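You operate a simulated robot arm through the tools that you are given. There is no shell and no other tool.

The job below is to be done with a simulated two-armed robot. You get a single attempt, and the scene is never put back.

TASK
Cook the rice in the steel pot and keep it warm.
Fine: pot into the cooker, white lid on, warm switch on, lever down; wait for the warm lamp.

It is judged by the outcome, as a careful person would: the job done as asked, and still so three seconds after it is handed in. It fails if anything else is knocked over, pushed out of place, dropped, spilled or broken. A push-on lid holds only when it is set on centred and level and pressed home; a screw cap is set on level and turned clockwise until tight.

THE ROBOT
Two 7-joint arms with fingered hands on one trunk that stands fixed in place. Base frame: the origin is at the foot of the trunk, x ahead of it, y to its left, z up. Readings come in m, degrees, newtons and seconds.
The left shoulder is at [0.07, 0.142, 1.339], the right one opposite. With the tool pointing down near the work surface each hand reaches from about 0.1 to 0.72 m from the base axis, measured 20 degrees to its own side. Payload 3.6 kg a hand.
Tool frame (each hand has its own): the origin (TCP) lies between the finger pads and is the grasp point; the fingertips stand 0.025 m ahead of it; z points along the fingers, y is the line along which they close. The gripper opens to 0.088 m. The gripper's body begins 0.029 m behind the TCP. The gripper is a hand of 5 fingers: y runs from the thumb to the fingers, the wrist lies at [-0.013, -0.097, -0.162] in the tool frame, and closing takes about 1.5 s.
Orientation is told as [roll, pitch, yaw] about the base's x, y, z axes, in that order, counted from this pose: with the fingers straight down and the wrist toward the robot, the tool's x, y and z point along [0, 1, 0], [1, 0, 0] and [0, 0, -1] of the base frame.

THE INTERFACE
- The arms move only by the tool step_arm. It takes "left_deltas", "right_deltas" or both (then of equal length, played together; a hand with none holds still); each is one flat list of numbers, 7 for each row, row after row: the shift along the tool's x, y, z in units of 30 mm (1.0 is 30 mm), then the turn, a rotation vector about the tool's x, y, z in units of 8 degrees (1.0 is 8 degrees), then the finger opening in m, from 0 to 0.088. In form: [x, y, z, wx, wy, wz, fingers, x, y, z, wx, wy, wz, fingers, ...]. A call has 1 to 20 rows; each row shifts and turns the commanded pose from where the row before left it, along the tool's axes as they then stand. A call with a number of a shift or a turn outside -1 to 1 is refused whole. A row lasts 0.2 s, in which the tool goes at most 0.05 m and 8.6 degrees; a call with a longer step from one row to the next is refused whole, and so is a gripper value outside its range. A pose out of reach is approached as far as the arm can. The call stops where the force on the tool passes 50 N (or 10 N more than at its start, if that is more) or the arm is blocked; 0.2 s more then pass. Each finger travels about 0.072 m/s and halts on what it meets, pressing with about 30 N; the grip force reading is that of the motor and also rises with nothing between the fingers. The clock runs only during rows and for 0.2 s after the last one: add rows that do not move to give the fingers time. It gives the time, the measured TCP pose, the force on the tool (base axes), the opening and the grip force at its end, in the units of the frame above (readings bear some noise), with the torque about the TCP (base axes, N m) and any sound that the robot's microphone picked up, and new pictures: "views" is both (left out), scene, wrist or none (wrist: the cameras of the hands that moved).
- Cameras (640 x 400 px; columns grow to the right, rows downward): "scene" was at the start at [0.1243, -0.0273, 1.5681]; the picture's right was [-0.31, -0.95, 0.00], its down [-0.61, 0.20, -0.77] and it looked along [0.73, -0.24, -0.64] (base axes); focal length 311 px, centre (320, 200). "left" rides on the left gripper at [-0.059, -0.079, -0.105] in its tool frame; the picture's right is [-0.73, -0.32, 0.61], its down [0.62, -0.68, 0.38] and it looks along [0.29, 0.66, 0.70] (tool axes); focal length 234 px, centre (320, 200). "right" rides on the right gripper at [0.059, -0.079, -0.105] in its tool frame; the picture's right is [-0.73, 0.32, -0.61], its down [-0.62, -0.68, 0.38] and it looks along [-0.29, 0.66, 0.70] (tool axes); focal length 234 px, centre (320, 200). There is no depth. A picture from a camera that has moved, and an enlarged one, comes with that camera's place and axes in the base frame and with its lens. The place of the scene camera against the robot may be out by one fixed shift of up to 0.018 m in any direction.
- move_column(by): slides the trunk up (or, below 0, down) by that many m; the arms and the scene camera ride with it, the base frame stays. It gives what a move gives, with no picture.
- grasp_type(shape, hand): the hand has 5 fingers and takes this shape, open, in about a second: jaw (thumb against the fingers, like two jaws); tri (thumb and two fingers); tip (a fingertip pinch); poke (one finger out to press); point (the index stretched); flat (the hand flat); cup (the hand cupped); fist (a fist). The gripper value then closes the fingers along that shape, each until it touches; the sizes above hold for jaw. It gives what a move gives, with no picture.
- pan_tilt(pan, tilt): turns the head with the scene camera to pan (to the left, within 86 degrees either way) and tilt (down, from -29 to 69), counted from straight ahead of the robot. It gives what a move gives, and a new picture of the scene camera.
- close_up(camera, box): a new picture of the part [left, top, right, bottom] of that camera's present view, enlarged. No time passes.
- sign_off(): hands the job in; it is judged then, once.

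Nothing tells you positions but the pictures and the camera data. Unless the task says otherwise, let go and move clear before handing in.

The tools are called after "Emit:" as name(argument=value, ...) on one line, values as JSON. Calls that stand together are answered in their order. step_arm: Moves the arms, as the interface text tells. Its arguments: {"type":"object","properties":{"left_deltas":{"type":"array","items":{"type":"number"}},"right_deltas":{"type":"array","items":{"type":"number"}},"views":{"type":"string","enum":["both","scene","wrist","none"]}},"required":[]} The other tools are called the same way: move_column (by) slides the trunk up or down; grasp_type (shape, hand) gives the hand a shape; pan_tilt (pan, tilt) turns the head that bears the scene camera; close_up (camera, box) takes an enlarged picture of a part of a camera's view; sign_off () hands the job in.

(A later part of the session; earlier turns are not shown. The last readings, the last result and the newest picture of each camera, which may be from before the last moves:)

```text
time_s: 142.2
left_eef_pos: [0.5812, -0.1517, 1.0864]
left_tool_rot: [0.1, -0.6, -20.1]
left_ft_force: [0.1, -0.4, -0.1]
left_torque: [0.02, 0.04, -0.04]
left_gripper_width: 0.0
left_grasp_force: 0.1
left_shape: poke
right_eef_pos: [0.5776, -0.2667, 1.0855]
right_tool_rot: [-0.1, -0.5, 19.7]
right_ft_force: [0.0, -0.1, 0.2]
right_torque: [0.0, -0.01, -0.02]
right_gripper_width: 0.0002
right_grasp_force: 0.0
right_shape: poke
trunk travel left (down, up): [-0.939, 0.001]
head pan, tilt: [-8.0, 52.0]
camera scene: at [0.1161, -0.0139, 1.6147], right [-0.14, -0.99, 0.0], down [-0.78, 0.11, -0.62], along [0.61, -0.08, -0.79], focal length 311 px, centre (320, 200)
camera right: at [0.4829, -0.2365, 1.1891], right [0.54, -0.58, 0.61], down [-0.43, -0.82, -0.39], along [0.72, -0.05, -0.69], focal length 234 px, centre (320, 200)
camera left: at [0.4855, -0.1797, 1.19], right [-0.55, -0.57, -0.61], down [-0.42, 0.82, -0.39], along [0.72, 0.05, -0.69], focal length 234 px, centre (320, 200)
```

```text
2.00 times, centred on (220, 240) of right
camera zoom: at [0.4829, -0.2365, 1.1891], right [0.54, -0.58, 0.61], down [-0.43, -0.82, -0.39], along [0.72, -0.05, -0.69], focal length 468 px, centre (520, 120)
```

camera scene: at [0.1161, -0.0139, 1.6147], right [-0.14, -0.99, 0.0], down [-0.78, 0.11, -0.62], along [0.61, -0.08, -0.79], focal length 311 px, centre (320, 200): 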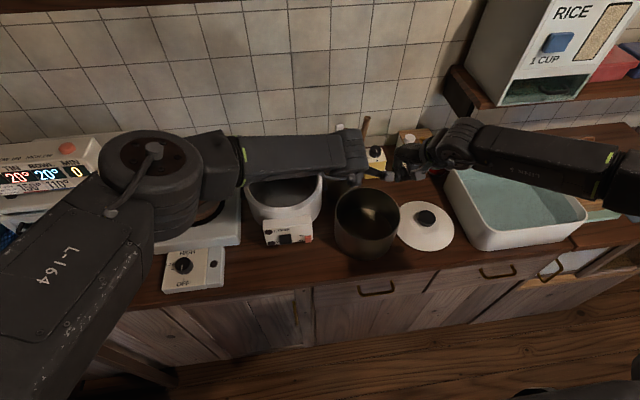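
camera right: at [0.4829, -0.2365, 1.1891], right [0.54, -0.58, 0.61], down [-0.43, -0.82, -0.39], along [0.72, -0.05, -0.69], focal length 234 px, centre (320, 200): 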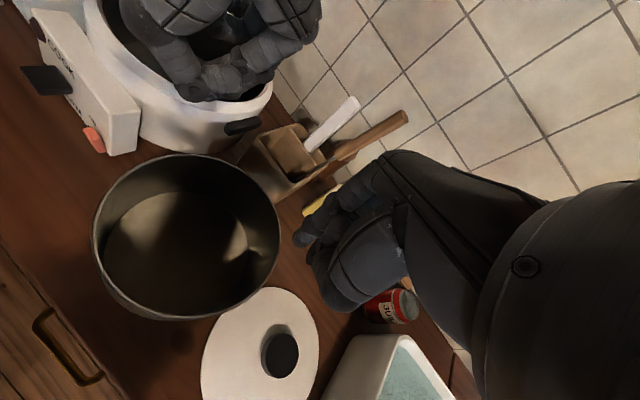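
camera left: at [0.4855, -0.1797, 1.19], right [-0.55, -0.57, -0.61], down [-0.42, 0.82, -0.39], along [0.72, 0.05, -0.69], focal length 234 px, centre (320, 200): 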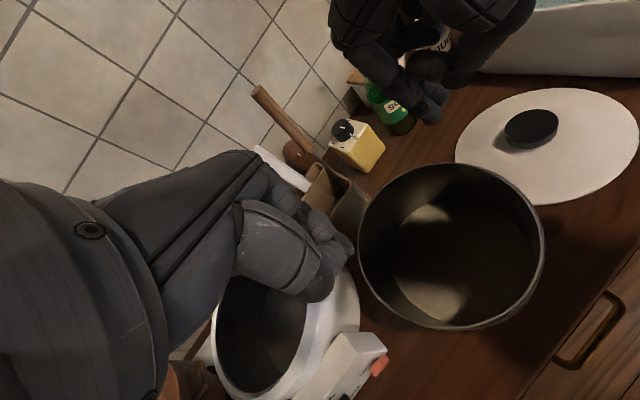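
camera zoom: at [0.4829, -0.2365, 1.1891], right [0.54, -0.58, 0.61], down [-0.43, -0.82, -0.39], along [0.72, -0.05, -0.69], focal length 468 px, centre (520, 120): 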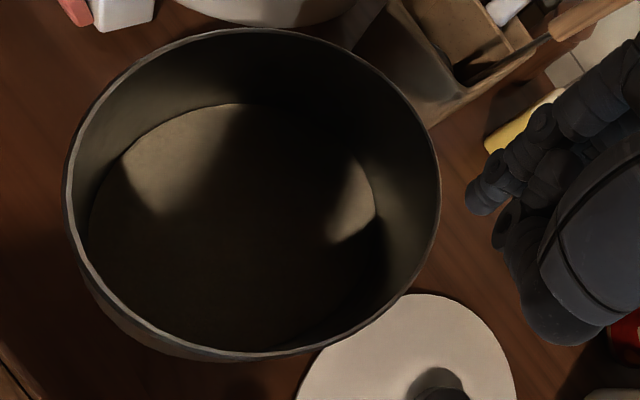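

The pot centre is (0.582, -0.204). I'll fine-adjust both hands, then lower with the trunk so both pokes enter the pot near the walls.

Emit:
step_arm(left_deltas=[0.1, 0, 0, 0, 0, 0, 0], right_deltas=[0.2, 0.21, 0, 0, 0, 0, 0], views="none")

Emit:
move_column(by=-0.12)

Emit:
close_up(camera="left", box=[280, 140, 560, 340])

Emit:
close_up(camera="right", box=[80, 140, 360, 340])

Emit:
close_up(camera="scene", box=[290, 110, 470, 240])

```text
time_s: 142.6
left_eef_pos: [0.5827, -0.1472, 1.0858]
left_tool_rot: [-0.1, -0.5, -20.1]
left_ft_force: [-0.7, 0.2, 0.1]
left_torque: [-0.01, 0.03, 0.05]
left_gripper_width: 0.0002
left_grasp_force: 0.1
left_shape: poke
right_eef_pos: [0.5849, -0.2543, 1.0849]
right_tool_rot: [-0.2, -0.3, 19.5]
right_ft_force: [1.1, -0.2, 0.1]
right_torque: [-0.02, 0.02, -0.01]
right_gripper_width: 0.0002
right_grasp_force: 0.0
right_shape: poke
trunk travel left (down, up): [-0.939, 0.001]
head pan, tilt: [-8.0, 52.0]
```

```text
time_s: 144.1
left_eef_pos: [0.5813, -0.1475, 0.966]
left_tool_rot: [-0.1, -0.5, -20.2]
left_ft_force: [-0.2, -0.1, -0.3]
left_torque: [-0.04, 0.0, 0.02]
left_gripper_width: 0.0001
left_grasp_force: 0.2
left_shape: poke
right_eef_pos: [0.5827, -0.2567, 0.9648]
right_tool_rot: [0.0, -0.3, 19.5]
right_ft_force: [-0.2, -0.4, -0.4]
right_torque: [-0.05, -0.02, -0.01]
right_gripper_width: 0.0
right_grasp_force: 0.2
right_shape: poke
trunk travel left (down, up): [-0.819, 0.121]
head pan, tilt: [-8.0, 52.0]
```

```text
2.00 times, centred on (420, 240) of left
camera zoom: at [0.4875, -0.175, 1.0698], right [-0.55, -0.57, -0.61], down [-0.42, 0.82, -0.39], along [0.72, 0.04, -0.69], focal length 468 px, centre (120, 120)
```

zoom: 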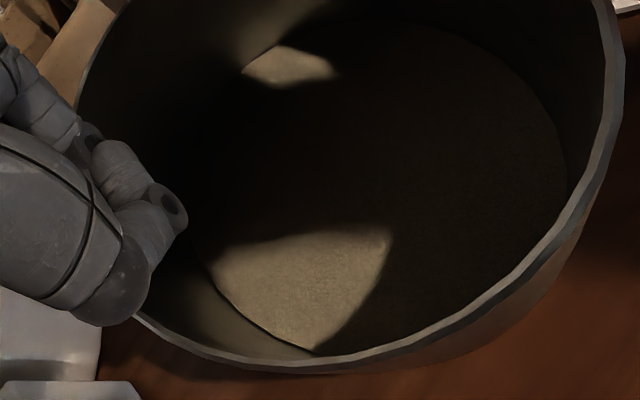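

```text
2.00 times, centred on (220, 240) of right
camera zoom: at [0.4881, -0.2269, 1.0694], right [0.54, -0.58, 0.61], down [-0.43, -0.82, -0.39], along [0.72, -0.05, -0.69], focal length 468 px, centre (520, 120)
```

zoom: 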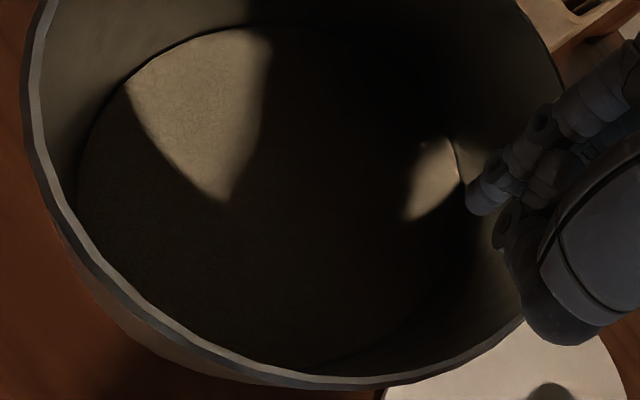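

```text
3.08 times, centred on (380, 175) of scene
camera zoom: at [0.1173, -0.0117, 1.4947], right [-0.14, -0.99, 0.0], down [-0.78, 0.11, -0.62], along [0.61, -0.09, -0.79], focal length 956 px, centre (135, 277)
```

zoom: 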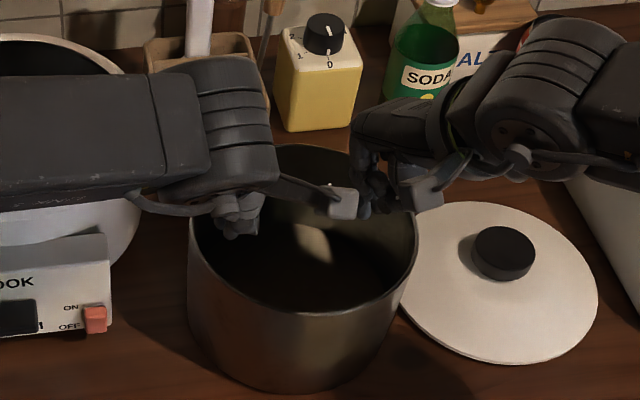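

The thumb sits behind the index in this shape and would touch first, making the push unreliable. Since the pinch is proven to hold, I'll reconsider: with the arms' good configuration, pinch at about ±55° with a hand yaw of roughly ±35. I'll raise up and test the yaw limit at those cooker points.

Emit:
move_column(by=0.12)

Emit:
step_arm(left_deltas=[0.893, -0.011, 0, 0, 0, 0, 0, 0.893, -0.011, 0, 0, 0, 0, 0, 0.893, -0.011, 0, 0, 0, 0, 0, 0.893, -0.011, 0, 0, 0, 0, 0, 0.893, -0.011, 0, 0, 0, 0, 0, 0.893, -0.011, 0, 0, 0, 0, 0, 0.893, -0.011, 0, 0, 0, 0, 0, 0.893, -0.011, 0, 0, 0, 0, 0, 0.893, -0.011, 0, 0, 0, 0, 0, 0, 0, 0, 0, 0, 0.8, 0, 0, 0, 0, 0, 0, 0.8, 0], right_deltas=[0.599, 0.519, 0, 0, 0, 0, 0, 0.599, 0.519, 0, 0, 0, 0, 0, 0.599, 0.519, 0, 0, 0, 0, 0, 0.599, 0.519, 0, 0, 0, 0, 0, 0.599, 0.519, 0, 0, 0, 0, 0, 0.599, 0.519, 0, 0, 0, 0, 0, 0.599, 0.519, 0, 0, 0, 0, 0, 0.599, 0.519, 0, 0, 0, 0, 0, 0.599, 0.519, 0, 0, 0, 0, 0, 0, 0, 0, 0, 0, -0.8, 0, 0, 0, 0, 0, 0, -0.8, 0], views="none")

Emit:
step_arm(left_deltas=[0, 0, 0, 0, 0, 0.6, 0, 0, 0, 0, 0, 0, 0.6, 0], right_deltas=[0, 0, 0, 0, 0, -0.6, 0, 0, 0, 0, 0, 0, -0.6, 0], views="none")

```text
time_s: 145.6
left_eef_pos: [0.5827, -0.1475, 1.0856]
left_tool_rot: [0.0, -0.3, -20.1]
left_ft_force: [-0.3, -0.2, -0.2]
left_torque: [-0.02, -0.02, -0.01]
left_gripper_width: 0.0
left_grasp_force: 0.1
left_shape: poke
right_eef_pos: [0.5827, -0.2565, 1.0851]
right_tool_rot: [0.1, -0.3, 19.5]
right_ft_force: [-0.2, 0.0, -0.4]
right_torque: [-0.01, -0.01, 0.01]
right_gripper_width: 0.0001
right_grasp_force: 0.1
right_shape: poke
trunk travel left (down, up): [-0.939, 0.001]
head pan, tilt: [-8.0, 52.0]
```

```text
time_s: 148.0
left_eef_pos: [0.6635, 0.0805, 1.0864]
left_tool_rot: [0.2, -0.4, -32.9]
left_ft_force: [0.3, 0.0, 0.2]
left_torque: [0.02, 0.05, 0.01]
left_gripper_width: 0.0
left_grasp_force: 0.2
left_shape: poke
right_eef_pos: [0.6611, -0.0565, 1.0853]
right_tool_rot: [-0.1, -0.3, 32.5]
right_ft_force: [-0.2, 0.1, -0.7]
right_torque: [-0.03, 0.0, 0.02]
right_gripper_width: 0.0001
right_grasp_force: 0.1
right_shape: poke
trunk travel left (down, up): [-0.939, 0.001]
head pan, tilt: [-8.0, 52.0]
```

```text
time_s: 148.6
left_eef_pos: [0.6628, 0.0802, 1.0861]
left_tool_rot: [0.0, -0.4, -35.3]
left_ft_force: [-0.1, -0.5, -0.8]
left_torque: [0.0, 0.01, -0.04]
left_gripper_width: 0.0
left_grasp_force: 0.0
left_shape: poke
left hand out of reach, approached as far as the arm can: row 2
right_eef_pos: [0.6609, -0.0568, 1.0846]
right_tool_rot: [-0.1, -0.3, 34.8]
right_ft_force: [0.2, -1.3, 0.2]
right_torque: [-0.02, 0.03, 0.0]
right_gripper_width: 0.0001
right_grasp_force: 0.1
right_shape: poke
right hand out of reach, approached as far as the arm can: row 2
trunk travel left (down, up): [-0.939, 0.001]
head pan, tilt: [-8.0, 52.0]
```

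The limit is about ±35° at the φ=55° points. I'll also check that a 12° levelling pitch is feasible there at yaw ±33.

Emit:
step_arm(left_deltas=[0, 0, 0, 0, 0, -0.3, 0, 0, 0, 0, -0.63, 0.41, 0, 0, 0, 0, 0, -0.63, 0.41, 0, 0], right_deltas=[0, 0, 0, 0, 0, 0.25, 0, 0, 0, 0, -0.63, -0.41, 0, 0, 0, 0, 0, -0.63, -0.41, 0, 0], views="none")

Emit:
step_arm(left_deltas=[0, 0, 0, -0.63, 0.41, 0, 0, 0, 0, 0, -0.63, 0.41, 0, 0], right_deltas=[0, 0, 0, -0.63, -0.41, 0, 0, 0, 0, 0, -0.63, -0.41, 0, 0], views="none")

```text
time_s: 149.4
left_eef_pos: [0.6633, 0.0801, 1.0867]
left_tool_rot: [6.7, -10.6, -33.5]
left_ft_force: [0.2, 0.4, -0.1]
left_torque: [0.0, 0.03, 0.02]
left_gripper_width: 0.0
left_grasp_force: 0.0
left_shape: poke
right_eef_pos: [0.6594, -0.0574, 1.0862]
right_tool_rot: [-6.9, -10.4, 33.4]
right_ft_force: [0.0, -0.2, 0.1]
right_torque: [0.0, 0.03, 0.0]
right_gripper_width: 0.0
right_grasp_force: 0.1
right_shape: poke
trunk travel left (down, up): [-0.939, 0.001]
head pan, tilt: [-8.0, 52.0]
```

```text
time_s: 150.0
left_eef_pos: [0.6605, 0.0806, 1.0873]
left_tool_rot: [13.8, -20.5, -35.3]
left_ft_force: [0.1, -0.6, 0.1]
left_torque: [0.01, 0.0, 0.0]
left_gripper_width: 0.0
left_grasp_force: 0.2
left_shape: poke
right_eef_pos: [0.6608, -0.057, 1.0863]
right_tool_rot: [-13.9, -20.4, 35.3]
right_ft_force: [-0.1, 0.5, -0.1]
right_torque: [-0.02, 0.0, 0.0]
right_gripper_width: 0.0001
right_grasp_force: 0.1
right_shape: poke
trunk travel left (down, up): [-0.939, 0.001]
head pan, tilt: [-8.0, 52.0]
```

Pitching is fully available. I'll check whether yaw range opens up when the hands are pitched 24° forward.

Emit:
step_arm(left_deltas=[0, 0, 0, 0, 0, 0.8, 0, 0, 0, 0, 0, 0, 0.8, 0, 0, 0, 0, 0, 0, 0.8, 0], right_deltas=[0, 0, 0, 0, 0, -0.8, 0, 0, 0, 0, 0, 0, -0.8, 0, 0, 0, 0, 0, 0, -0.8, 0], views="scene")

```text
time_s: 150.8
left_eef_pos: [0.6634, 0.081, 1.0856]
left_tool_rot: [19.7, -14.9, -54.7]
left_ft_force: [1.0, -0.3, 0.2]
left_torque: [0.0, 0.02, -0.04]
left_gripper_width: 0.0
left_grasp_force: 0.1
left_shape: poke
right_eef_pos: [0.6606, -0.0567, 1.0848]
right_tool_rot: [-19.8, -14.6, 54.7]
right_ft_force: [-0.1, -0.2, 0.1]
right_torque: [-0.02, 0.01, 0.0]
right_gripper_width: 0.0003
right_grasp_force: 0.0
right_shape: poke
trunk travel left (down, up): [-0.939, 0.001]
head pan, tilt: [-8.0, 52.0]
camera scene: at [0.1182, -0.0117, 1.6145], right [-0.14, -0.99, 0.0], down [-0.78, 0.11, -0.62], along [0.61, -0.09, -0.79], focal length 311 px, centre (320, 200)
```

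scene: 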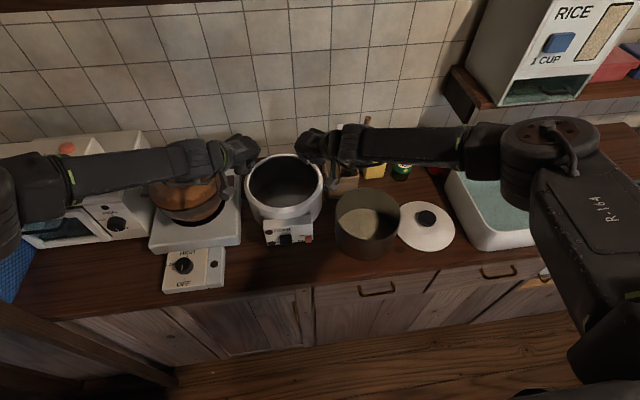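

Pitching forward opens the yaw range: ±55° at the cooker with no limit. I'll push further, toward pitch 36° and yaw 75°, so the grip can be nearly diametral.

Emit:
step_arm(left_deltas=[0, 0, 0, -0.43, 0.61, 0, 0, 0, 0, 0, -0.43, 0.61, 0, 0], right_deltas=[0, 0, 0, -0.43, -0.61, 0, 0, 0, 0, 0, -0.43, -0.61, 0, 0], views="none")

Emit:
step_arm(left_deltas=[0, 0, 0, 0, 0, 0.85, 0, 0, 0, 0, 0, 0, 0.85, 0, 0, 0, 0, 0, 0, 0.85, 0], right_deltas=[0, 0, 0, 0, 0, -0.85, 0, 0, 0, 0, 0, 0, -0.85, 0, 0, 0, 0, 0, 0, -0.85, 0], views="scene")

```text
time_s: 151.4
left_eef_pos: [0.6623, 0.0807, 1.0884]
left_tool_rot: [30.6, -21.1, -57.7]
left_ft_force: [0.3, -0.2, -1.0]
left_torque: [0.0, -0.02, 0.01]
left_gripper_width: 0.0
left_grasp_force: 0.1
left_shape: poke
right_eef_pos: [0.6606, -0.0562, 1.0868]
right_tool_rot: [-30.5, -20.8, 57.6]
right_ft_force: [0.5, 0.6, -0.1]
right_torque: [0.01, 0.0, -0.01]
right_gripper_width: 0.0001
right_grasp_force: 0.0
right_shape: poke
trunk travel left (down, up): [-0.939, 0.001]
head pan, tilt: [-8.0, 52.0]
```

```text
time_s: 152.2
left_eef_pos: [0.663, 0.0808, 1.0861]
left_tool_rot: [35.2, -9.8, -75.5]
left_ft_force: [-0.4, 0.5, 0.1]
left_torque: [0.01, -0.01, 0.02]
left_gripper_width: 0.0001
left_grasp_force: 0.1
left_shape: poke
right_eef_pos: [0.6602, -0.0569, 1.0856]
right_tool_rot: [-35.1, -9.6, 75.4]
right_ft_force: [-0.1, 0.1, 0.6]
right_torque: [0.03, -0.03, 0.01]
right_gripper_width: 0.0
right_grasp_force: 0.1
right_shape: poke
trunk travel left (down, up): [-0.939, 0.001]
head pan, tilt: [-8.0, 52.0]
camera scene: at [0.1179, -0.0115, 1.6145], right [-0.14, -0.99, 0.0], down [-0.78, 0.11, -0.62], along [0.61, -0.09, -0.79], focal length 311 px, centre (320, 200)
```

scene: 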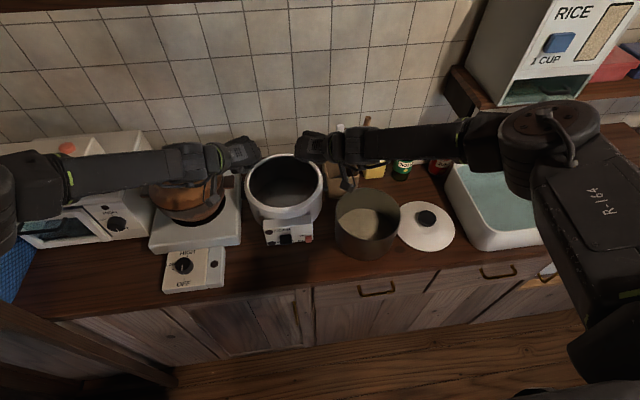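

Fantastic: pitch 36° with yaw ±75° reaches freely. I'll check the near-diametral pose (φ≈80°) at the cooker.

Emit:
step_arm(left_deltas=[0.455, -0.09, 0.305, 0, 0, 0.28, 0, 0.455, -0.09, 0.305, 0, 0, 0.28, 0], right_deltas=[-0.505, -0.125, 0.335, 0, 0, -0.28, 0, -0.505, -0.125, 0.335, 0, 0, -0.28, 0], views="both")

```text
time_s: 152.8
left_eef_pos: [0.6953, 0.092, 1.0847]
left_tool_rot: [35.7, -7.2, -79.2]
left_ft_force: [0.0, 0.1, 0.7]
left_torque: [0.0, 0.05, 0.0]
left_gripper_width: 0.0
left_grasp_force: 0.0
left_shape: poke
right_eef_pos: [0.6952, -0.0721, 1.0847]
right_tool_rot: [-35.6, -7.1, 79.1]
right_ft_force: [0.7, 0.3, 0.3]
right_torque: [-0.02, 0.04, -0.02]
right_gripper_width: 0.0
right_grasp_force: 0.0
right_shape: poke
trunk travel left (down, up): [-0.939, 0.001]
head pan, tilt: [-8.0, 52.0]
camera scene: at [0.1195, -0.0113, 1.6144], right [-0.14, -0.99, 0.0], down [-0.78, 0.11, -0.61], along [0.61, -0.09, -0.79], focal length 311 px, centre (320, 200)
camera right: at [0.573, -0.1349, 1.1254], right [0.27, 0.16, 0.95], down [0.59, -0.81, -0.03], along [0.76, 0.57, -0.31], focal length 234 px, centre (320, 200)
camera left: at [0.5724, 0.1562, 1.1248], right [-0.27, 0.16, -0.95], down [0.59, 0.81, -0.03], along [0.76, -0.57, -0.31], focal length 234 px, centre (320, 200)
```

scene: 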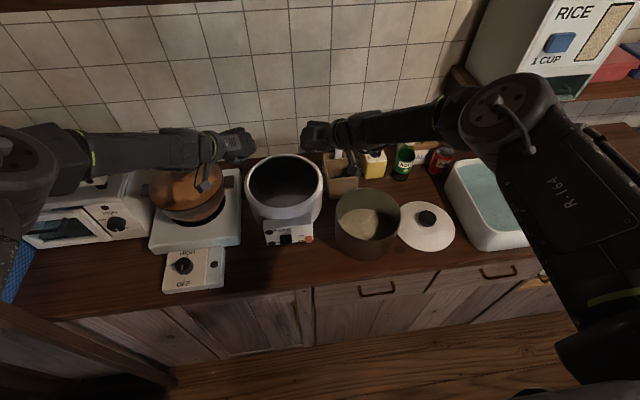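
right: 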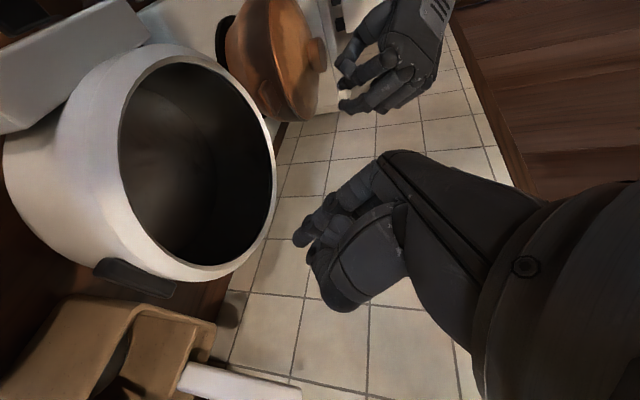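
left: 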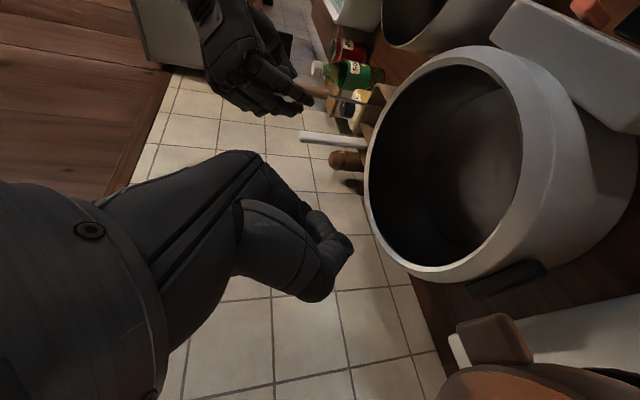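

The φ=80° pose reaches cleanly, and clearances to the utensils (nearest at x≈0.81) and the clay-pot handle look fine. I'll return over the pot along the same line in this orientation.

Emit:
step_arm(left_deltas=[-0.47, 0.635, -0.253, 0, 0, 0, 0, -0.47, 0.635, -0.253, 0, 0, 0, 0, -0.47, 0.635, -0.253, 0, 0, 0, 0, -0.47, 0.635, -0.253, 0, 0, 0, 0, -0.47, 0.635, -0.253, 0, 0, 0, 0, -0.47, 0.635, -0.253, 0, 0, 0, 0, -0.47, 0.635, -0.253, 0, 0, 0, 0, -0.47, 0.635, -0.253, 0, 0, 0, 0, -0.47, 0.635, -0.253, 0, 0, 0, 0, -0.47, 0.635, -0.253, 0, 0, 0, 0], right_deltas=[0.204, -0.763, -0.253, 0, 0, 0, 0, 0.204, -0.763, -0.253, 0, 0, 0, 0, 0.204, -0.763, -0.253, 0, 0, 0, 0, 0.204, -0.763, -0.253, 0, 0, 0, 0, 0.204, -0.763, -0.253, 0, 0, 0, 0, 0.204, -0.763, -0.253, 0, 0, 0, 0, 0.204, -0.763, -0.253, 0, 0, 0, 0, 0.204, -0.763, -0.253, 0, 0, 0, 0, 0.204, -0.763, -0.253, 0, 0, 0, 0, 0.204, -0.763, -0.253, 0, 0, 0, 0], views="scene")

```text
time_s: 155.0
left_eef_pos: [0.5716, -0.1276, 1.0912]
left_tool_rot: [35.8, -7.3, -79.1]
left_ft_force: [-0.3, -0.1, 0.6]
left_torque: [0.01, -0.01, 0.0]
left_gripper_width: 0.0
left_grasp_force: 0.2
left_shape: poke
right_eef_pos: [0.5563, -0.2822, 1.0817]
right_tool_rot: [-35.8, -7.3, 79.1]
right_ft_force: [-0.6, -0.4, 0.4]
right_torque: [-0.01, 0.0, 0.02]
right_gripper_width: 0.0
right_grasp_force: 0.0
right_shape: poke
trunk travel left (down, up): [-0.939, 0.001]
head pan, tilt: [-8.0, 52.0]
camera scene: at [0.1162, -0.0138, 1.6147], right [-0.14, -0.99, 0.0], down [-0.78, 0.11, -0.62], along [0.61, -0.08, -0.79], focal length 311 px, centre (320, 200)
```

scene: 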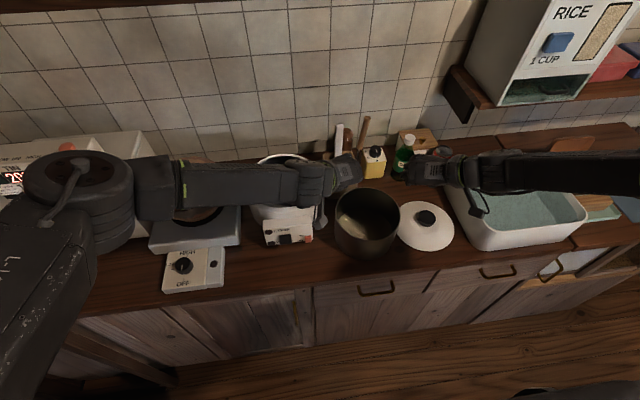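

The full path is free of limits. I'll switch to jaw, trim the positions to the pinch points at φ=80°, and come down by the trunk with a moderate opening.

Emit:
grasp_type(shape="jaw", hand="left")

Emit:
grasp_type(shape="jaw", hand="right")

Emit:
step_arm(left_deltas=[-0.197, -0.243, 0.08, 0, 0, 0, 0.064, 0, 0, 0, 0, 0, 0, 0.064, 0, 0, 0, 0, 0, 0, 0.064], right_deltas=[-0.373, -0.05, 0.123, 0, 0, 0, 0.064, 0, 0, 0, 0, 0, 0, 0.064, 0, 0, 0, 0, 0, 0, 0.064], views="both")

```text
time_s: 155.9
left_eef_pos: [0.5744, -0.1257, 1.0901]
left_tool_rot: [35.8, -7.3, -79.1]
left_ft_force: [-0.2, 0.4, -0.5]
left_torque: [0.01, -0.01, 0.03]
left_gripper_width: 0.0878
left_grasp_force: 0.1
left_shape: jaw
right_eef_pos: [0.5603, -0.2818, 1.0822]
right_tool_rot: [-35.6, -7.2, 79.1]
right_ft_force: [-0.2, 0.4, 0.1]
right_torque: [0.02, 0.02, -0.03]
right_gripper_width: 0.0001
right_grasp_force: 0.1
right_shape: poke
trunk travel left (down, up): [-0.939, 0.001]
head pan, tilt: [-8.0, 52.0]
```

```text
time_s: 156.8
left_eef_pos: [0.5739, -0.1263, 1.0898]
left_tool_rot: [35.9, -7.2, -79.0]
left_ft_force: [-0.3, 0.4, -1.2]
left_torque: [-0.03, 0.0, -0.02]
left_gripper_width: 0.088
left_grasp_force: 0.0
left_shape: jaw
right_eef_pos: [0.5599, -0.2819, 1.0819]
right_tool_rot: [-35.6, -7.2, 79.1]
right_ft_force: [0.2, -0.5, -0.4]
right_torque: [-0.03, -0.03, 0.0]
right_gripper_width: 0.088
right_grasp_force: 0.2
right_shape: jaw
trunk travel left (down, up): [-0.939, 0.001]
head pan, tilt: [-8.0, 52.0]
```

```text
time_s: 157.6
left_eef_pos: [0.5691, -0.1207, 1.0843]
left_tool_rot: [35.8, -7.3, -79.2]
left_ft_force: [1.4, -0.6, -0.6]
left_torque: [-0.03, -0.03, -0.02]
left_gripper_width: 0.0644
left_grasp_force: 0.1
left_shape: jaw
right_eef_pos: [0.5685, -0.2862, 1.085]
right_tool_rot: [-35.6, -7.2, 79.2]
right_ft_force: [-0.3, -0.3, -0.2]
right_torque: [0.0, 0.0, 0.0]
right_gripper_width: 0.0642
right_grasp_force: 0.1
right_shape: jaw
trunk travel left (down, up): [-0.939, 0.001]
head pan, tilt: [-8.0, 52.0]
camera scene: at [0.1173, -0.0121, 1.6146], right [-0.14, -0.99, 0.0], down [-0.78, 0.11, -0.62], along [0.61, -0.09, -0.79], focal length 311 px, centre (320, 200)
camera right: at [0.4464, -0.3473, 1.1265], right [0.27, 0.16, 0.95], down [0.59, -0.81, -0.03], along [0.76, 0.57, -0.31], focal length 234 px, centre (320, 200)
camera left: at [0.4465, -0.0575, 1.1229], right [-0.27, 0.16, -0.95], down [0.59, 0.81, -0.03], along [0.76, -0.57, -0.31], focal length 234 px, centre (320, 200)
```

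scene: 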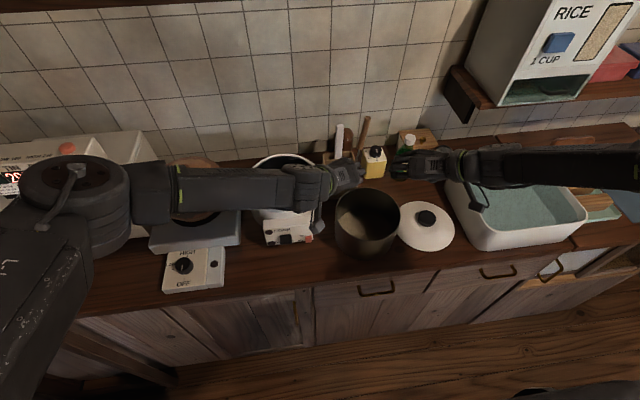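
right: 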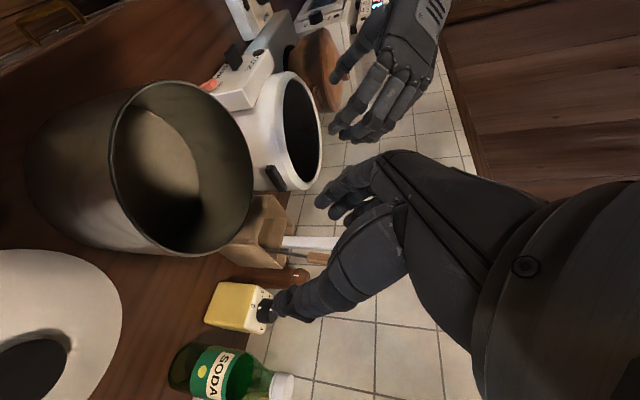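
left: 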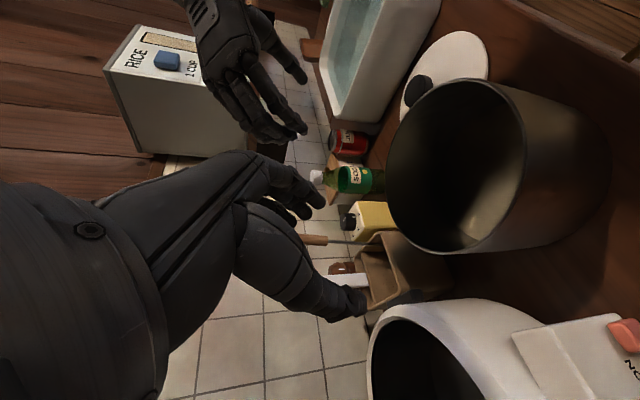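

Emit:
move_column(by=-0.11)

Emit:
close_up(camera="scene", box=[290, 110, 470, 240])

Emit:
close_up(camera="left", box=[240, 80, 560, 340])

Emit:
close_up(camera="right", box=[80, 80, 400, 340])

```text
time_s: 159.1
left_eef_pos: [0.5683, -0.12, 0.9743]
left_tool_rot: [35.7, -7.4, -79.2]
left_ft_force: [-0.3, 0.3, -0.1]
left_torque: [-0.04, 0.0, -0.02]
left_gripper_width: 0.0642
left_grasp_force: 0.0
left_shape: jaw
right_eef_pos: [0.5688, -0.2845, 0.9758]
right_tool_rot: [-35.7, -7.2, 79.1]
right_ft_force: [1.0, -0.1, 0.0]
right_torque: [-0.01, 0.01, -0.03]
right_gripper_width: 0.0644
right_grasp_force: 0.0
right_shape: jaw
trunk travel left (down, up): [-0.829, 0.111]
head pan, tilt: [-8.0, 52.0]
```

```text
3.08 times, centred on (380, 175) of scene
camera zoom: at [0.1174, -0.0115, 1.5047], right [-0.14, -0.99, 0.0], down [-0.78, 0.11, -0.62], along [0.61, -0.09, -0.79], focal length 956 px, centre (135, 277)
```

zoom: 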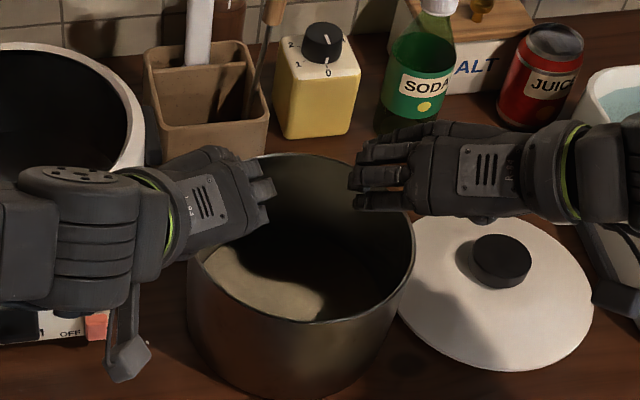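

```text
1.54 times, centred on (400, 210) of left
camera zoom: at [0.4466, -0.0571, 1.013], right [-0.27, 0.16, -0.95], down [0.59, 0.81, -0.03], along [0.76, -0.57, -0.31], focal length 360 px, centre (197, 185)
```

zoom: 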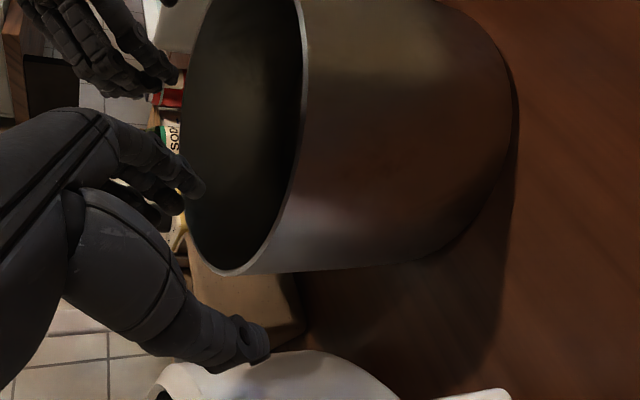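

```text
1.54 times, centred on (240, 210) of right
camera zoom: at [0.4465, -0.3469, 1.0166], right [0.27, 0.16, 0.95], down [0.59, -0.81, -0.03], along [0.76, 0.57, -0.31], focal length 360 px, centre (443, 185)
```

zoom: 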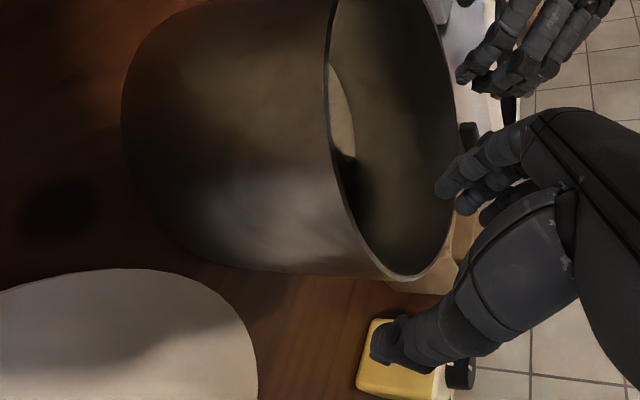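

The rim passes between thumb and fingers on both sides. I'll descend gently.

Emit:
move_column(by=-0.02)

Emit:
move_column(by=-0.011)

Emit:
close_up(camera="left", box=[240, 80, 560, 340])

Emit:
close_up(camera="right", box=[80, 80, 400, 340])

Emit:
close_up(camera="scene", box=[290, 110, 470, 240])

```text
time_s: 159.7
left_eef_pos: [0.5694, -0.1201, 0.9536]
left_tool_rot: [35.7, -7.4, -79.1]
left_ft_force: [-0.6, 0.4, 1.1]
left_torque: [0.02, -0.02, 0.0]
left_gripper_width: 0.064
left_grasp_force: 0.2
left_shape: jaw
right_eef_pos: [0.5694, -0.286, 0.9563]
right_tool_rot: [-35.7, -7.2, 79.0]
right_ft_force: [0.0, -0.1, 1.2]
right_torque: [0.04, 0.02, 0.02]
right_gripper_width: 0.0642
right_grasp_force: 0.1
right_shape: jaw
trunk travel left (down, up): [-0.809, 0.131]
head pan, tilt: [-8.0, 52.0]
```

```text
time_s: 160.3
left_eef_pos: [0.5692, -0.121, 0.9426]
left_tool_rot: [35.7, -7.3, -79.1]
left_ft_force: [1.0, 0.3, -0.1]
left_torque: [-0.02, -0.01, 0.0]
left_gripper_width: 0.0643
left_grasp_force: 0.1
left_shape: jaw
right_eef_pos: [0.5699, -0.2859, 0.9441]
right_tool_rot: [-35.7, -7.2, 79.0]
right_ft_force: [0.8, 0.4, 0.4]
right_torque: [-0.01, 0.02, 0.0]
right_gripper_width: 0.0642
right_grasp_force: 0.0
right_shape: jaw
trunk travel left (down, up): [-0.798, 0.142]
head pan, tilt: [-8.0, 52.0]
```

```text
1.54 times, centred on (400, 210) of left
camera zoom: at [0.4468, -0.0572, 0.9818], right [-0.27, 0.16, -0.95], down [0.59, 0.81, -0.03], along [0.76, -0.57, -0.31], focal length 360 px, centre (197, 185)
```

zoom: 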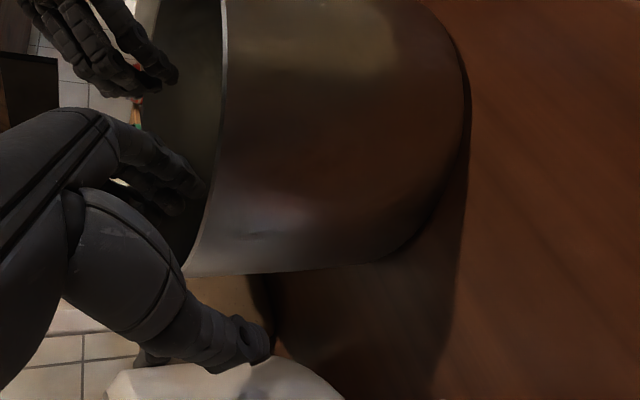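

```text
1.54 times, centred on (240, 210) of right
camera zoom: at [0.4466, -0.3471, 0.9854], right [0.27, 0.16, 0.95], down [0.59, -0.81, -0.03], along [0.76, 0.57, -0.31], focal length 360 px, centre (443, 185)
```

zoom: 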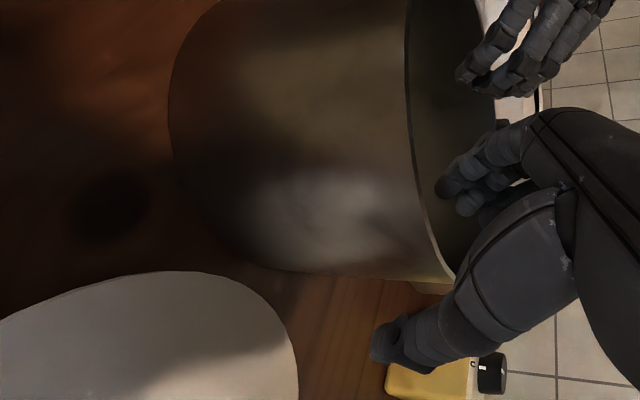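

```text
3.08 times, centred on (380, 175) of scene
camera zoom: at [0.1177, -0.0117, 1.4736], right [-0.14, -0.99, 0.0], down [-0.78, 0.11, -0.62], along [0.61, -0.09, -0.79], focal length 956 px, centre (135, 277)
```

zoom: 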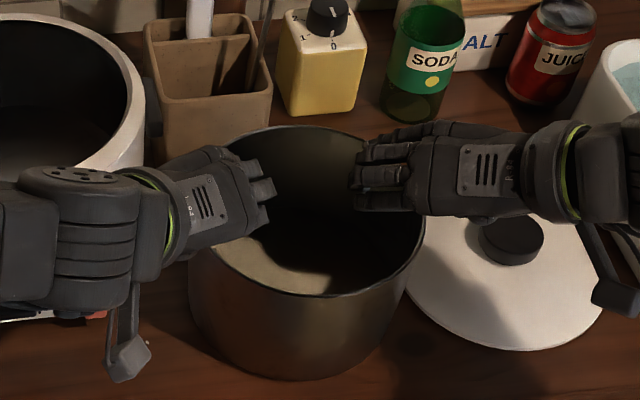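

The tips are about 13 mm below the rim. I'll go 5 mm deeper while watching for contact, then close.

Emit:
move_column(by=-0.005)

Emit:
step_arm(left_deltas=[0, 0, 0, 0, 0, 0, 0.04, 0, 0, 0, 0, 0, 0, 0.02, 0, 0, 0, 0, 0, 0, 0, 0, 0, 0, 0, 0, 0, 0, 0, 0, 0, 0, 0, 0, 0, 0, 0, 0, 0, 0, 0, 0, 0, 0, 0, 0, 0, 0, 0, 0, 0, 0, 0, 0, 0, 0], right_deltas=[0, 0, 0, 0, 0, 0, 0.04, 0, 0, 0, 0, 0, 0, 0.02, 0, 0, 0, 0, 0, 0, 0, 0, 0, 0, 0, 0, 0, 0, 0, 0, 0, 0, 0, 0, 0, 0, 0, 0, 0, 0, 0, 0, 0, 0, 0, 0, 0, 0, 0, 0, 0, 0, 0, 0, 0, 0], views="both")

Emit:
close_up(camera="scene", box=[290, 100, 470, 230])

```text
time_s: 160.9
left_eef_pos: [0.5707, -0.1208, 0.9371]
left_tool_rot: [35.8, -7.3, -79.0]
left_ft_force: [-0.2, 0.1, 0.3]
left_torque: [0.01, 0.0, 0.0]
left_gripper_width: 0.064
left_grasp_force: 0.1
left_shape: jaw
right_eef_pos: [0.5703, -0.2866, 0.9399]
right_tool_rot: [-35.6, -7.2, 79.1]
right_ft_force: [0.5, 0.3, 0.7]
right_torque: [-0.01, -0.01, 0.02]
right_gripper_width: 0.0641
right_grasp_force: 0.1
right_shape: jaw
trunk travel left (down, up): [-0.793, 0.147]
head pan, tilt: [-8.0, 52.0]
```

```text
time_s: 162.7
left_eef_pos: [0.5699, -0.1201, 0.9383]
left_tool_rot: [35.7, -7.2, -79.1]
left_ft_force: [-2.6, 0.7, -0.6]
left_torque: [0.09, -0.01, -0.1]
left_gripper_width: 0.0001
left_grasp_force: 29.6
left_shape: jaw
right_eef_pos: [0.5696, -0.2844, 0.9402]
right_tool_rot: [-35.6, -7.2, 79.1]
right_ft_force: [-0.6, 0.1, -0.1]
right_torque: [-0.04, -0.01, 0.18]
right_gripper_width: 0.0
right_grasp_force: 30.0
right_shape: jaw
trunk travel left (down, up): [-0.793, 0.147]
head pan, tilt: [-8.0, 52.0]
camera scene: at [0.1176, -0.0116, 1.4686], right [-0.14, -0.99, 0.0], down [-0.78, 0.11, -0.62], along [0.61, -0.09, -0.79], focal length 311 px, centre (320, 200)
camera right: at [0.4465, -0.347, 0.9804], right [0.27, 0.16, 0.95], down [0.59, -0.81, -0.03], along [0.76, 0.57, -0.31], focal length 234 px, centre (320, 200)
camera left: at [0.4467, -0.0571, 0.9768], right [-0.27, 0.16, -0.95], down [0.59, 0.81, -0.03], along [0.76, -0.57, -0.31], focal length 234 px, centre (320, 200)
```

scene: 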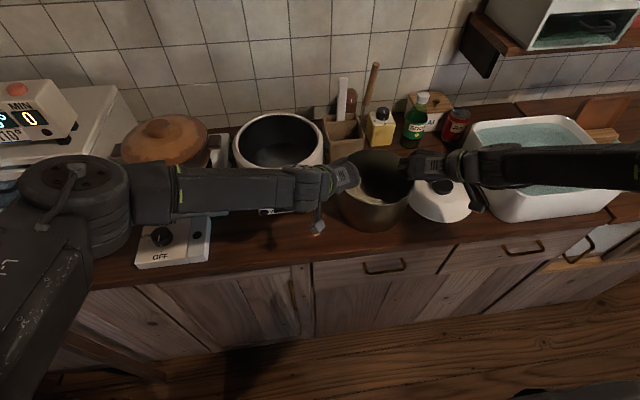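
right: 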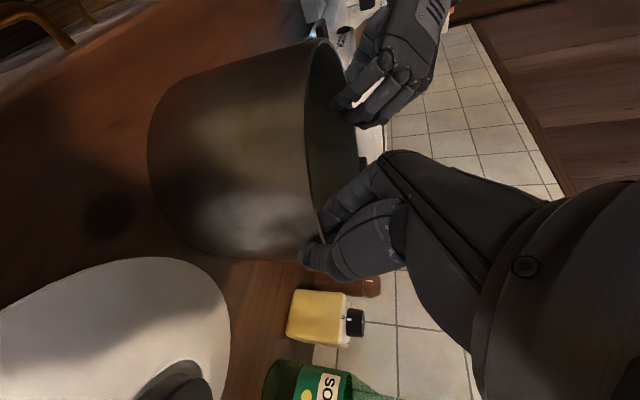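
left: 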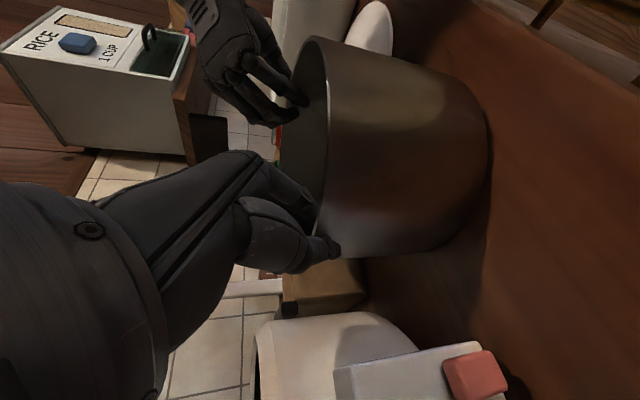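

```text
3.08 times, centred on (380, 165) of scene
camera zoom: at [0.1176, -0.0116, 1.4686], right [-0.14, -0.99, 0.0], down [-0.78, 0.11, -0.62], along [0.61, -0.09, -0.79], focal length 956 px, centre (135, 308)
```

zoom: 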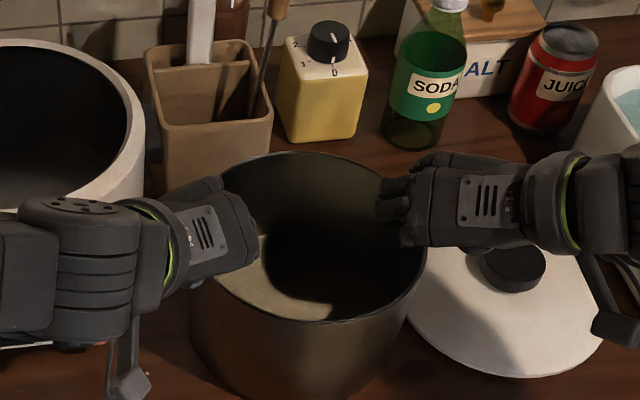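

Firm pinch on both sides. I'll lift 30 mm and check level.

Emit:
move_column(by=0.03)

Emit:
close_up(camera="scene", box=[290, 100, 470, 230])

```text
time_s: 163.4
left_eef_pos: [0.5702, -0.1197, 0.9676]
left_tool_rot: [35.7, -7.2, -79.1]
left_ft_force: [0.1, 0.3, -5.0]
left_torque: [0.04, 0.07, -0.08]
left_gripper_width: 0.0002
left_grasp_force: 29.9
left_shape: jaw
right_eef_pos: [0.5706, -0.2857, 0.9692]
right_tool_rot: [-35.5, -7.2, 79.1]
right_ft_force: [-0.1, -0.4, -4.5]
right_torque: [0.01, 0.04, 0.15]
right_gripper_width: 0.0001
right_grasp_force: 30.4
right_shape: jaw
trunk travel left (down, up): [-0.823, 0.117]
head pan, tilt: [-8.0, 52.0]
```

```text
3.08 times, centred on (380, 165) of scene
camera zoom: at [0.1195, -0.0123, 1.4984], right [-0.14, -0.99, 0.0], down [-0.78, 0.11, -0.61], along [0.61, -0.09, -0.79], focal length 956 px, centre (135, 308)
```

zoom: 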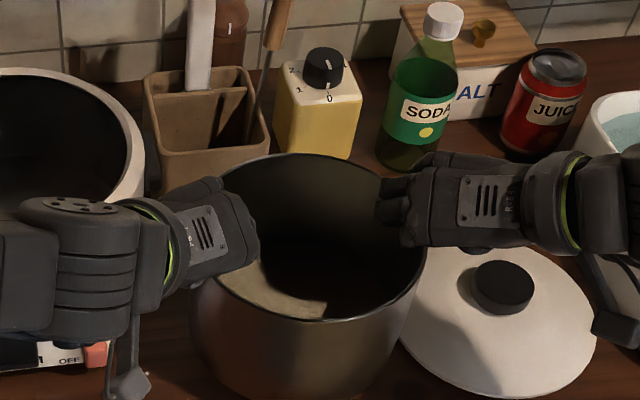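

The pot is perfectly level this time, with no sag. I'll raise the trunk fully and add a bit of arm lift for rim clearance.

Emit:
move_column(by=0.116)

Emit:
step_arm(left_deltas=[0.145, 0.032, -0.201, 0, 0, 0, 0, 0.145, 0.032, -0.201, 0, 0, 0, 0], right_deltas=[-0.145, 0.032, -0.201, 0, 0, 0, 0, -0.145, 0.032, -0.201, 0, 0, 0, 0], views="scene")

Emit:
close_up(camera="scene", box=[220, 110, 460, 250])

```text
time_s: 164.9
left_eef_pos: [0.5715, -0.1211, 1.0819]
left_tool_rot: [35.7, -7.3, -79.1]
left_ft_force: [1.4, 0.5, -4.9]
left_torque: [0.04, 0.09, -0.07]
left_gripper_width: 0.0002
left_grasp_force: 30.1
left_shape: jaw
right_eef_pos: [0.571, -0.2852, 1.0863]
right_tool_rot: [-35.5, -7.2, 79.1]
right_ft_force: [0.4, -0.8, -3.6]
right_torque: [-0.01, 0.03, 0.08]
right_gripper_width: 0.0002
right_grasp_force: 29.8
right_shape: jaw
trunk travel left (down, up): [-0.939, 0.001]
head pan, tilt: [-8.0, 52.0]
```

```text
time_s: 165.5
left_eef_pos: [0.5695, -0.1205, 1.0974]
left_tool_rot: [35.6, -7.2, -79.2]
left_ft_force: [-0.6, 1.7, -4.5]
left_torque: [0.06, 0.06, -0.07]
left_gripper_width: 0.0001
left_grasp_force: 29.9
left_shape: jaw
right_eef_pos: [0.5709, -0.285, 1.0997]
right_tool_rot: [-35.6, -7.2, 79.1]
right_ft_force: [-0.6, -1.0, -4.8]
right_torque: [-0.01, 0.05, 0.12]
right_gripper_width: 0.0002
right_grasp_force: 29.9
right_shape: jaw
trunk travel left (down, up): [-0.939, 0.001]
head pan, tilt: [-8.0, 52.0]
camera scene: at [0.1191, -0.0121, 1.6144], right [-0.14, -0.99, 0.0], down [-0.78, 0.11, -0.61], along [0.61, -0.09, -0.79], focal length 311 px, centre (320, 200)
```

scene: 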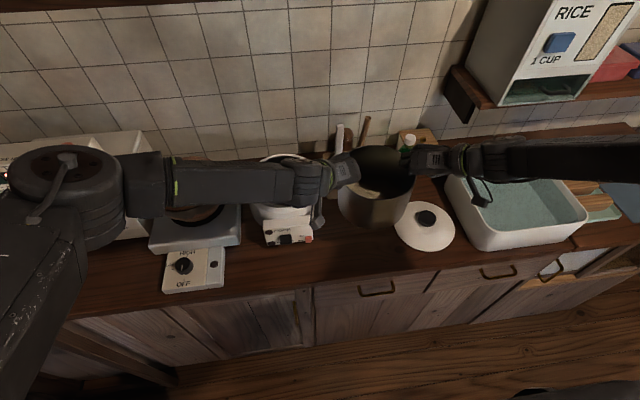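

```text
2.67 times, centred on (340, 180) of scene
camera zoom: at [0.1191, -0.0121, 1.6144], right [-0.14, -0.99, 0.0], down [-0.78, 0.11, -0.61], along [0.61, -0.09, -0.79], focal length 829 px, centre (267, 253)
```

zoom: 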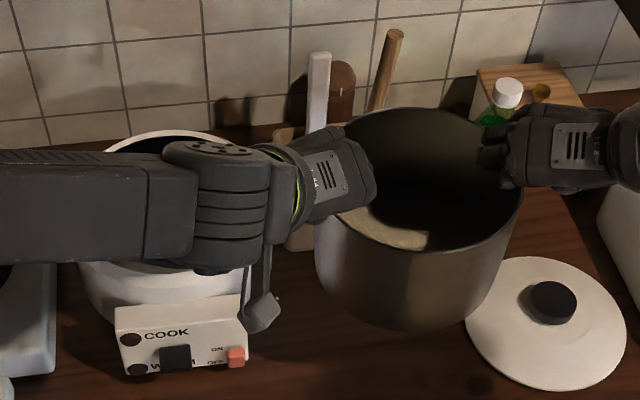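

I'll carry the pot to the cooker in coordinated increments.

Emit:
step_arm(left_deltas=[0.411, -0.515, 0.215, 0, 0, 0, 0, 0.411, -0.515, 0.215, 0, 0, 0, 0, 0.411, -0.515, 0.215, 0, 0, 0, 0, 0.411, -0.515, 0.215, 0, 0, 0, 0], right_deltas=[-0.1406, 0.6475, 0.204, 0, 0, 0, 0, -0.1406, 0.6475, 0.204, 0, 0, 0, 0, -0.1406, 0.6475, 0.204, 0, 0, 0, 0, -0.1406, 0.6475, 0.204, 0, 0, 0, 0], views="scene")

```text
time_s: 166.5
left_eef_pos: [0.6137, -0.048, 1.0969]
left_tool_rot: [35.7, -7.3, -79.2]
left_ft_force: [0.4, 0.1, -4.4]
left_torque: [0.04, 0.07, -0.08]
left_gripper_width: 0.0
left_grasp_force: 30.1
left_shape: jaw
right_eef_pos: [0.6155, -0.2144, 1.0995]
right_tool_rot: [-35.5, -7.0, 78.9]
right_ft_force: [-0.1, -1.0, -4.4]
right_torque: [0.02, 0.06, 0.09]
right_gripper_width: 0.0001
right_grasp_force: 29.9
right_shape: jaw
trunk travel left (down, up): [-0.939, 0.001]
head pan, tilt: [-8.0, 52.0]
camera scene: at [0.1208, -0.0101, 1.6143], right [-0.14, -0.99, 0.0], down [-0.78, 0.11, -0.61], along [0.61, -0.09, -0.79], focal length 311 px, centre (320, 200)
```

scene: 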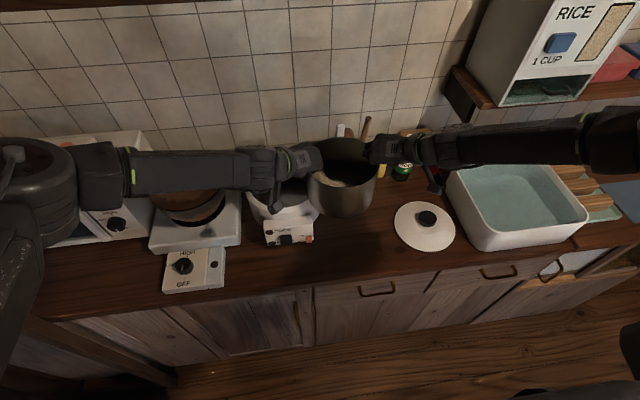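

Smooth and balanced. I'll continue.

Emit:
step_arm(left_deltas=[0.411, -0.515, 0.215, 0, 0, 0, 0, 0.411, -0.515, 0.215, 0, 0, 0, 0, 0.411, -0.515, 0.215, 0, 0, 0, 0, 0.411, -0.515, 0.215, 0, 0, 0, 0], right_deltas=[-0.1406, 0.6475, 0.204, 0, 0, 0, 0, -0.1406, 0.6475, 0.204, 0, 0, 0, 0, -0.1406, 0.6475, 0.204, 0, 0, 0, 0, -0.1406, 0.6475, 0.204, 0, 0, 0, 0], views="scene")

Emit:
close_up(camera="scene", box=[180, 90, 420, 250])

```text
time_s: 167.5
left_eef_pos: [0.6554, 0.0249, 1.097]
left_tool_rot: [35.7, -7.4, -79.0]
left_ft_force: [0.2, 1.1, -5.4]
left_torque: [0.07, 0.07, -0.12]
left_gripper_width: 0.0001
left_grasp_force: 30.2
left_shape: jaw
right_eef_pos: [0.6562, -0.1402, 1.0983]
right_tool_rot: [-35.6, -7.1, 79.0]
right_ft_force: [-0.1, -1.5, -3.8]
right_torque: [0.01, 0.05, 0.09]
right_gripper_width: 0.0001
right_grasp_force: 30.4
right_shape: jaw
trunk travel left (down, up): [-0.939, 0.001]
head pan, tilt: [-8.0, 52.0]
camera scene: at [0.1205, -0.0103, 1.6143], right [-0.14, -0.99, 0.0], down [-0.78, 0.11, -0.61], along [0.61, -0.09, -0.79], focal length 311 px, centre (320, 200)
```

scene: 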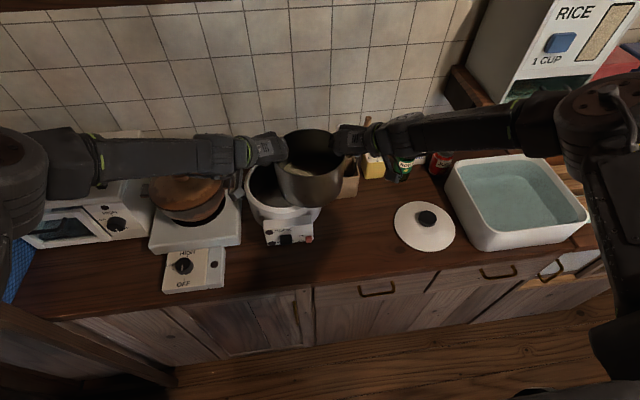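

```text
2.50 times, centred on (300, 170) of scene
camera zoom: at [0.1205, -0.0103, 1.6143], right [-0.14, -0.99, 0.0], down [-0.78, 0.11, -0.61], along [0.61, -0.09, -0.79], focal length 777 px, centre (370, 275)
```

zoom: 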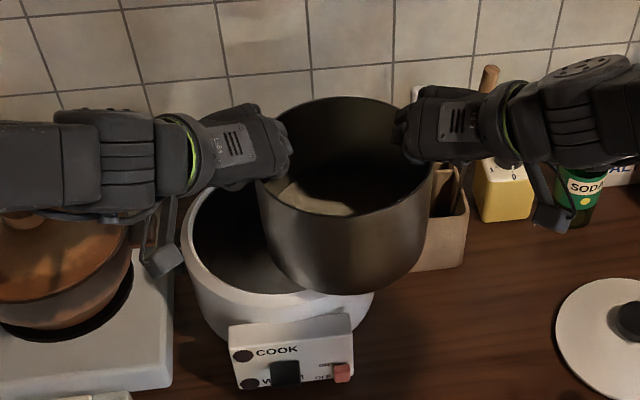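

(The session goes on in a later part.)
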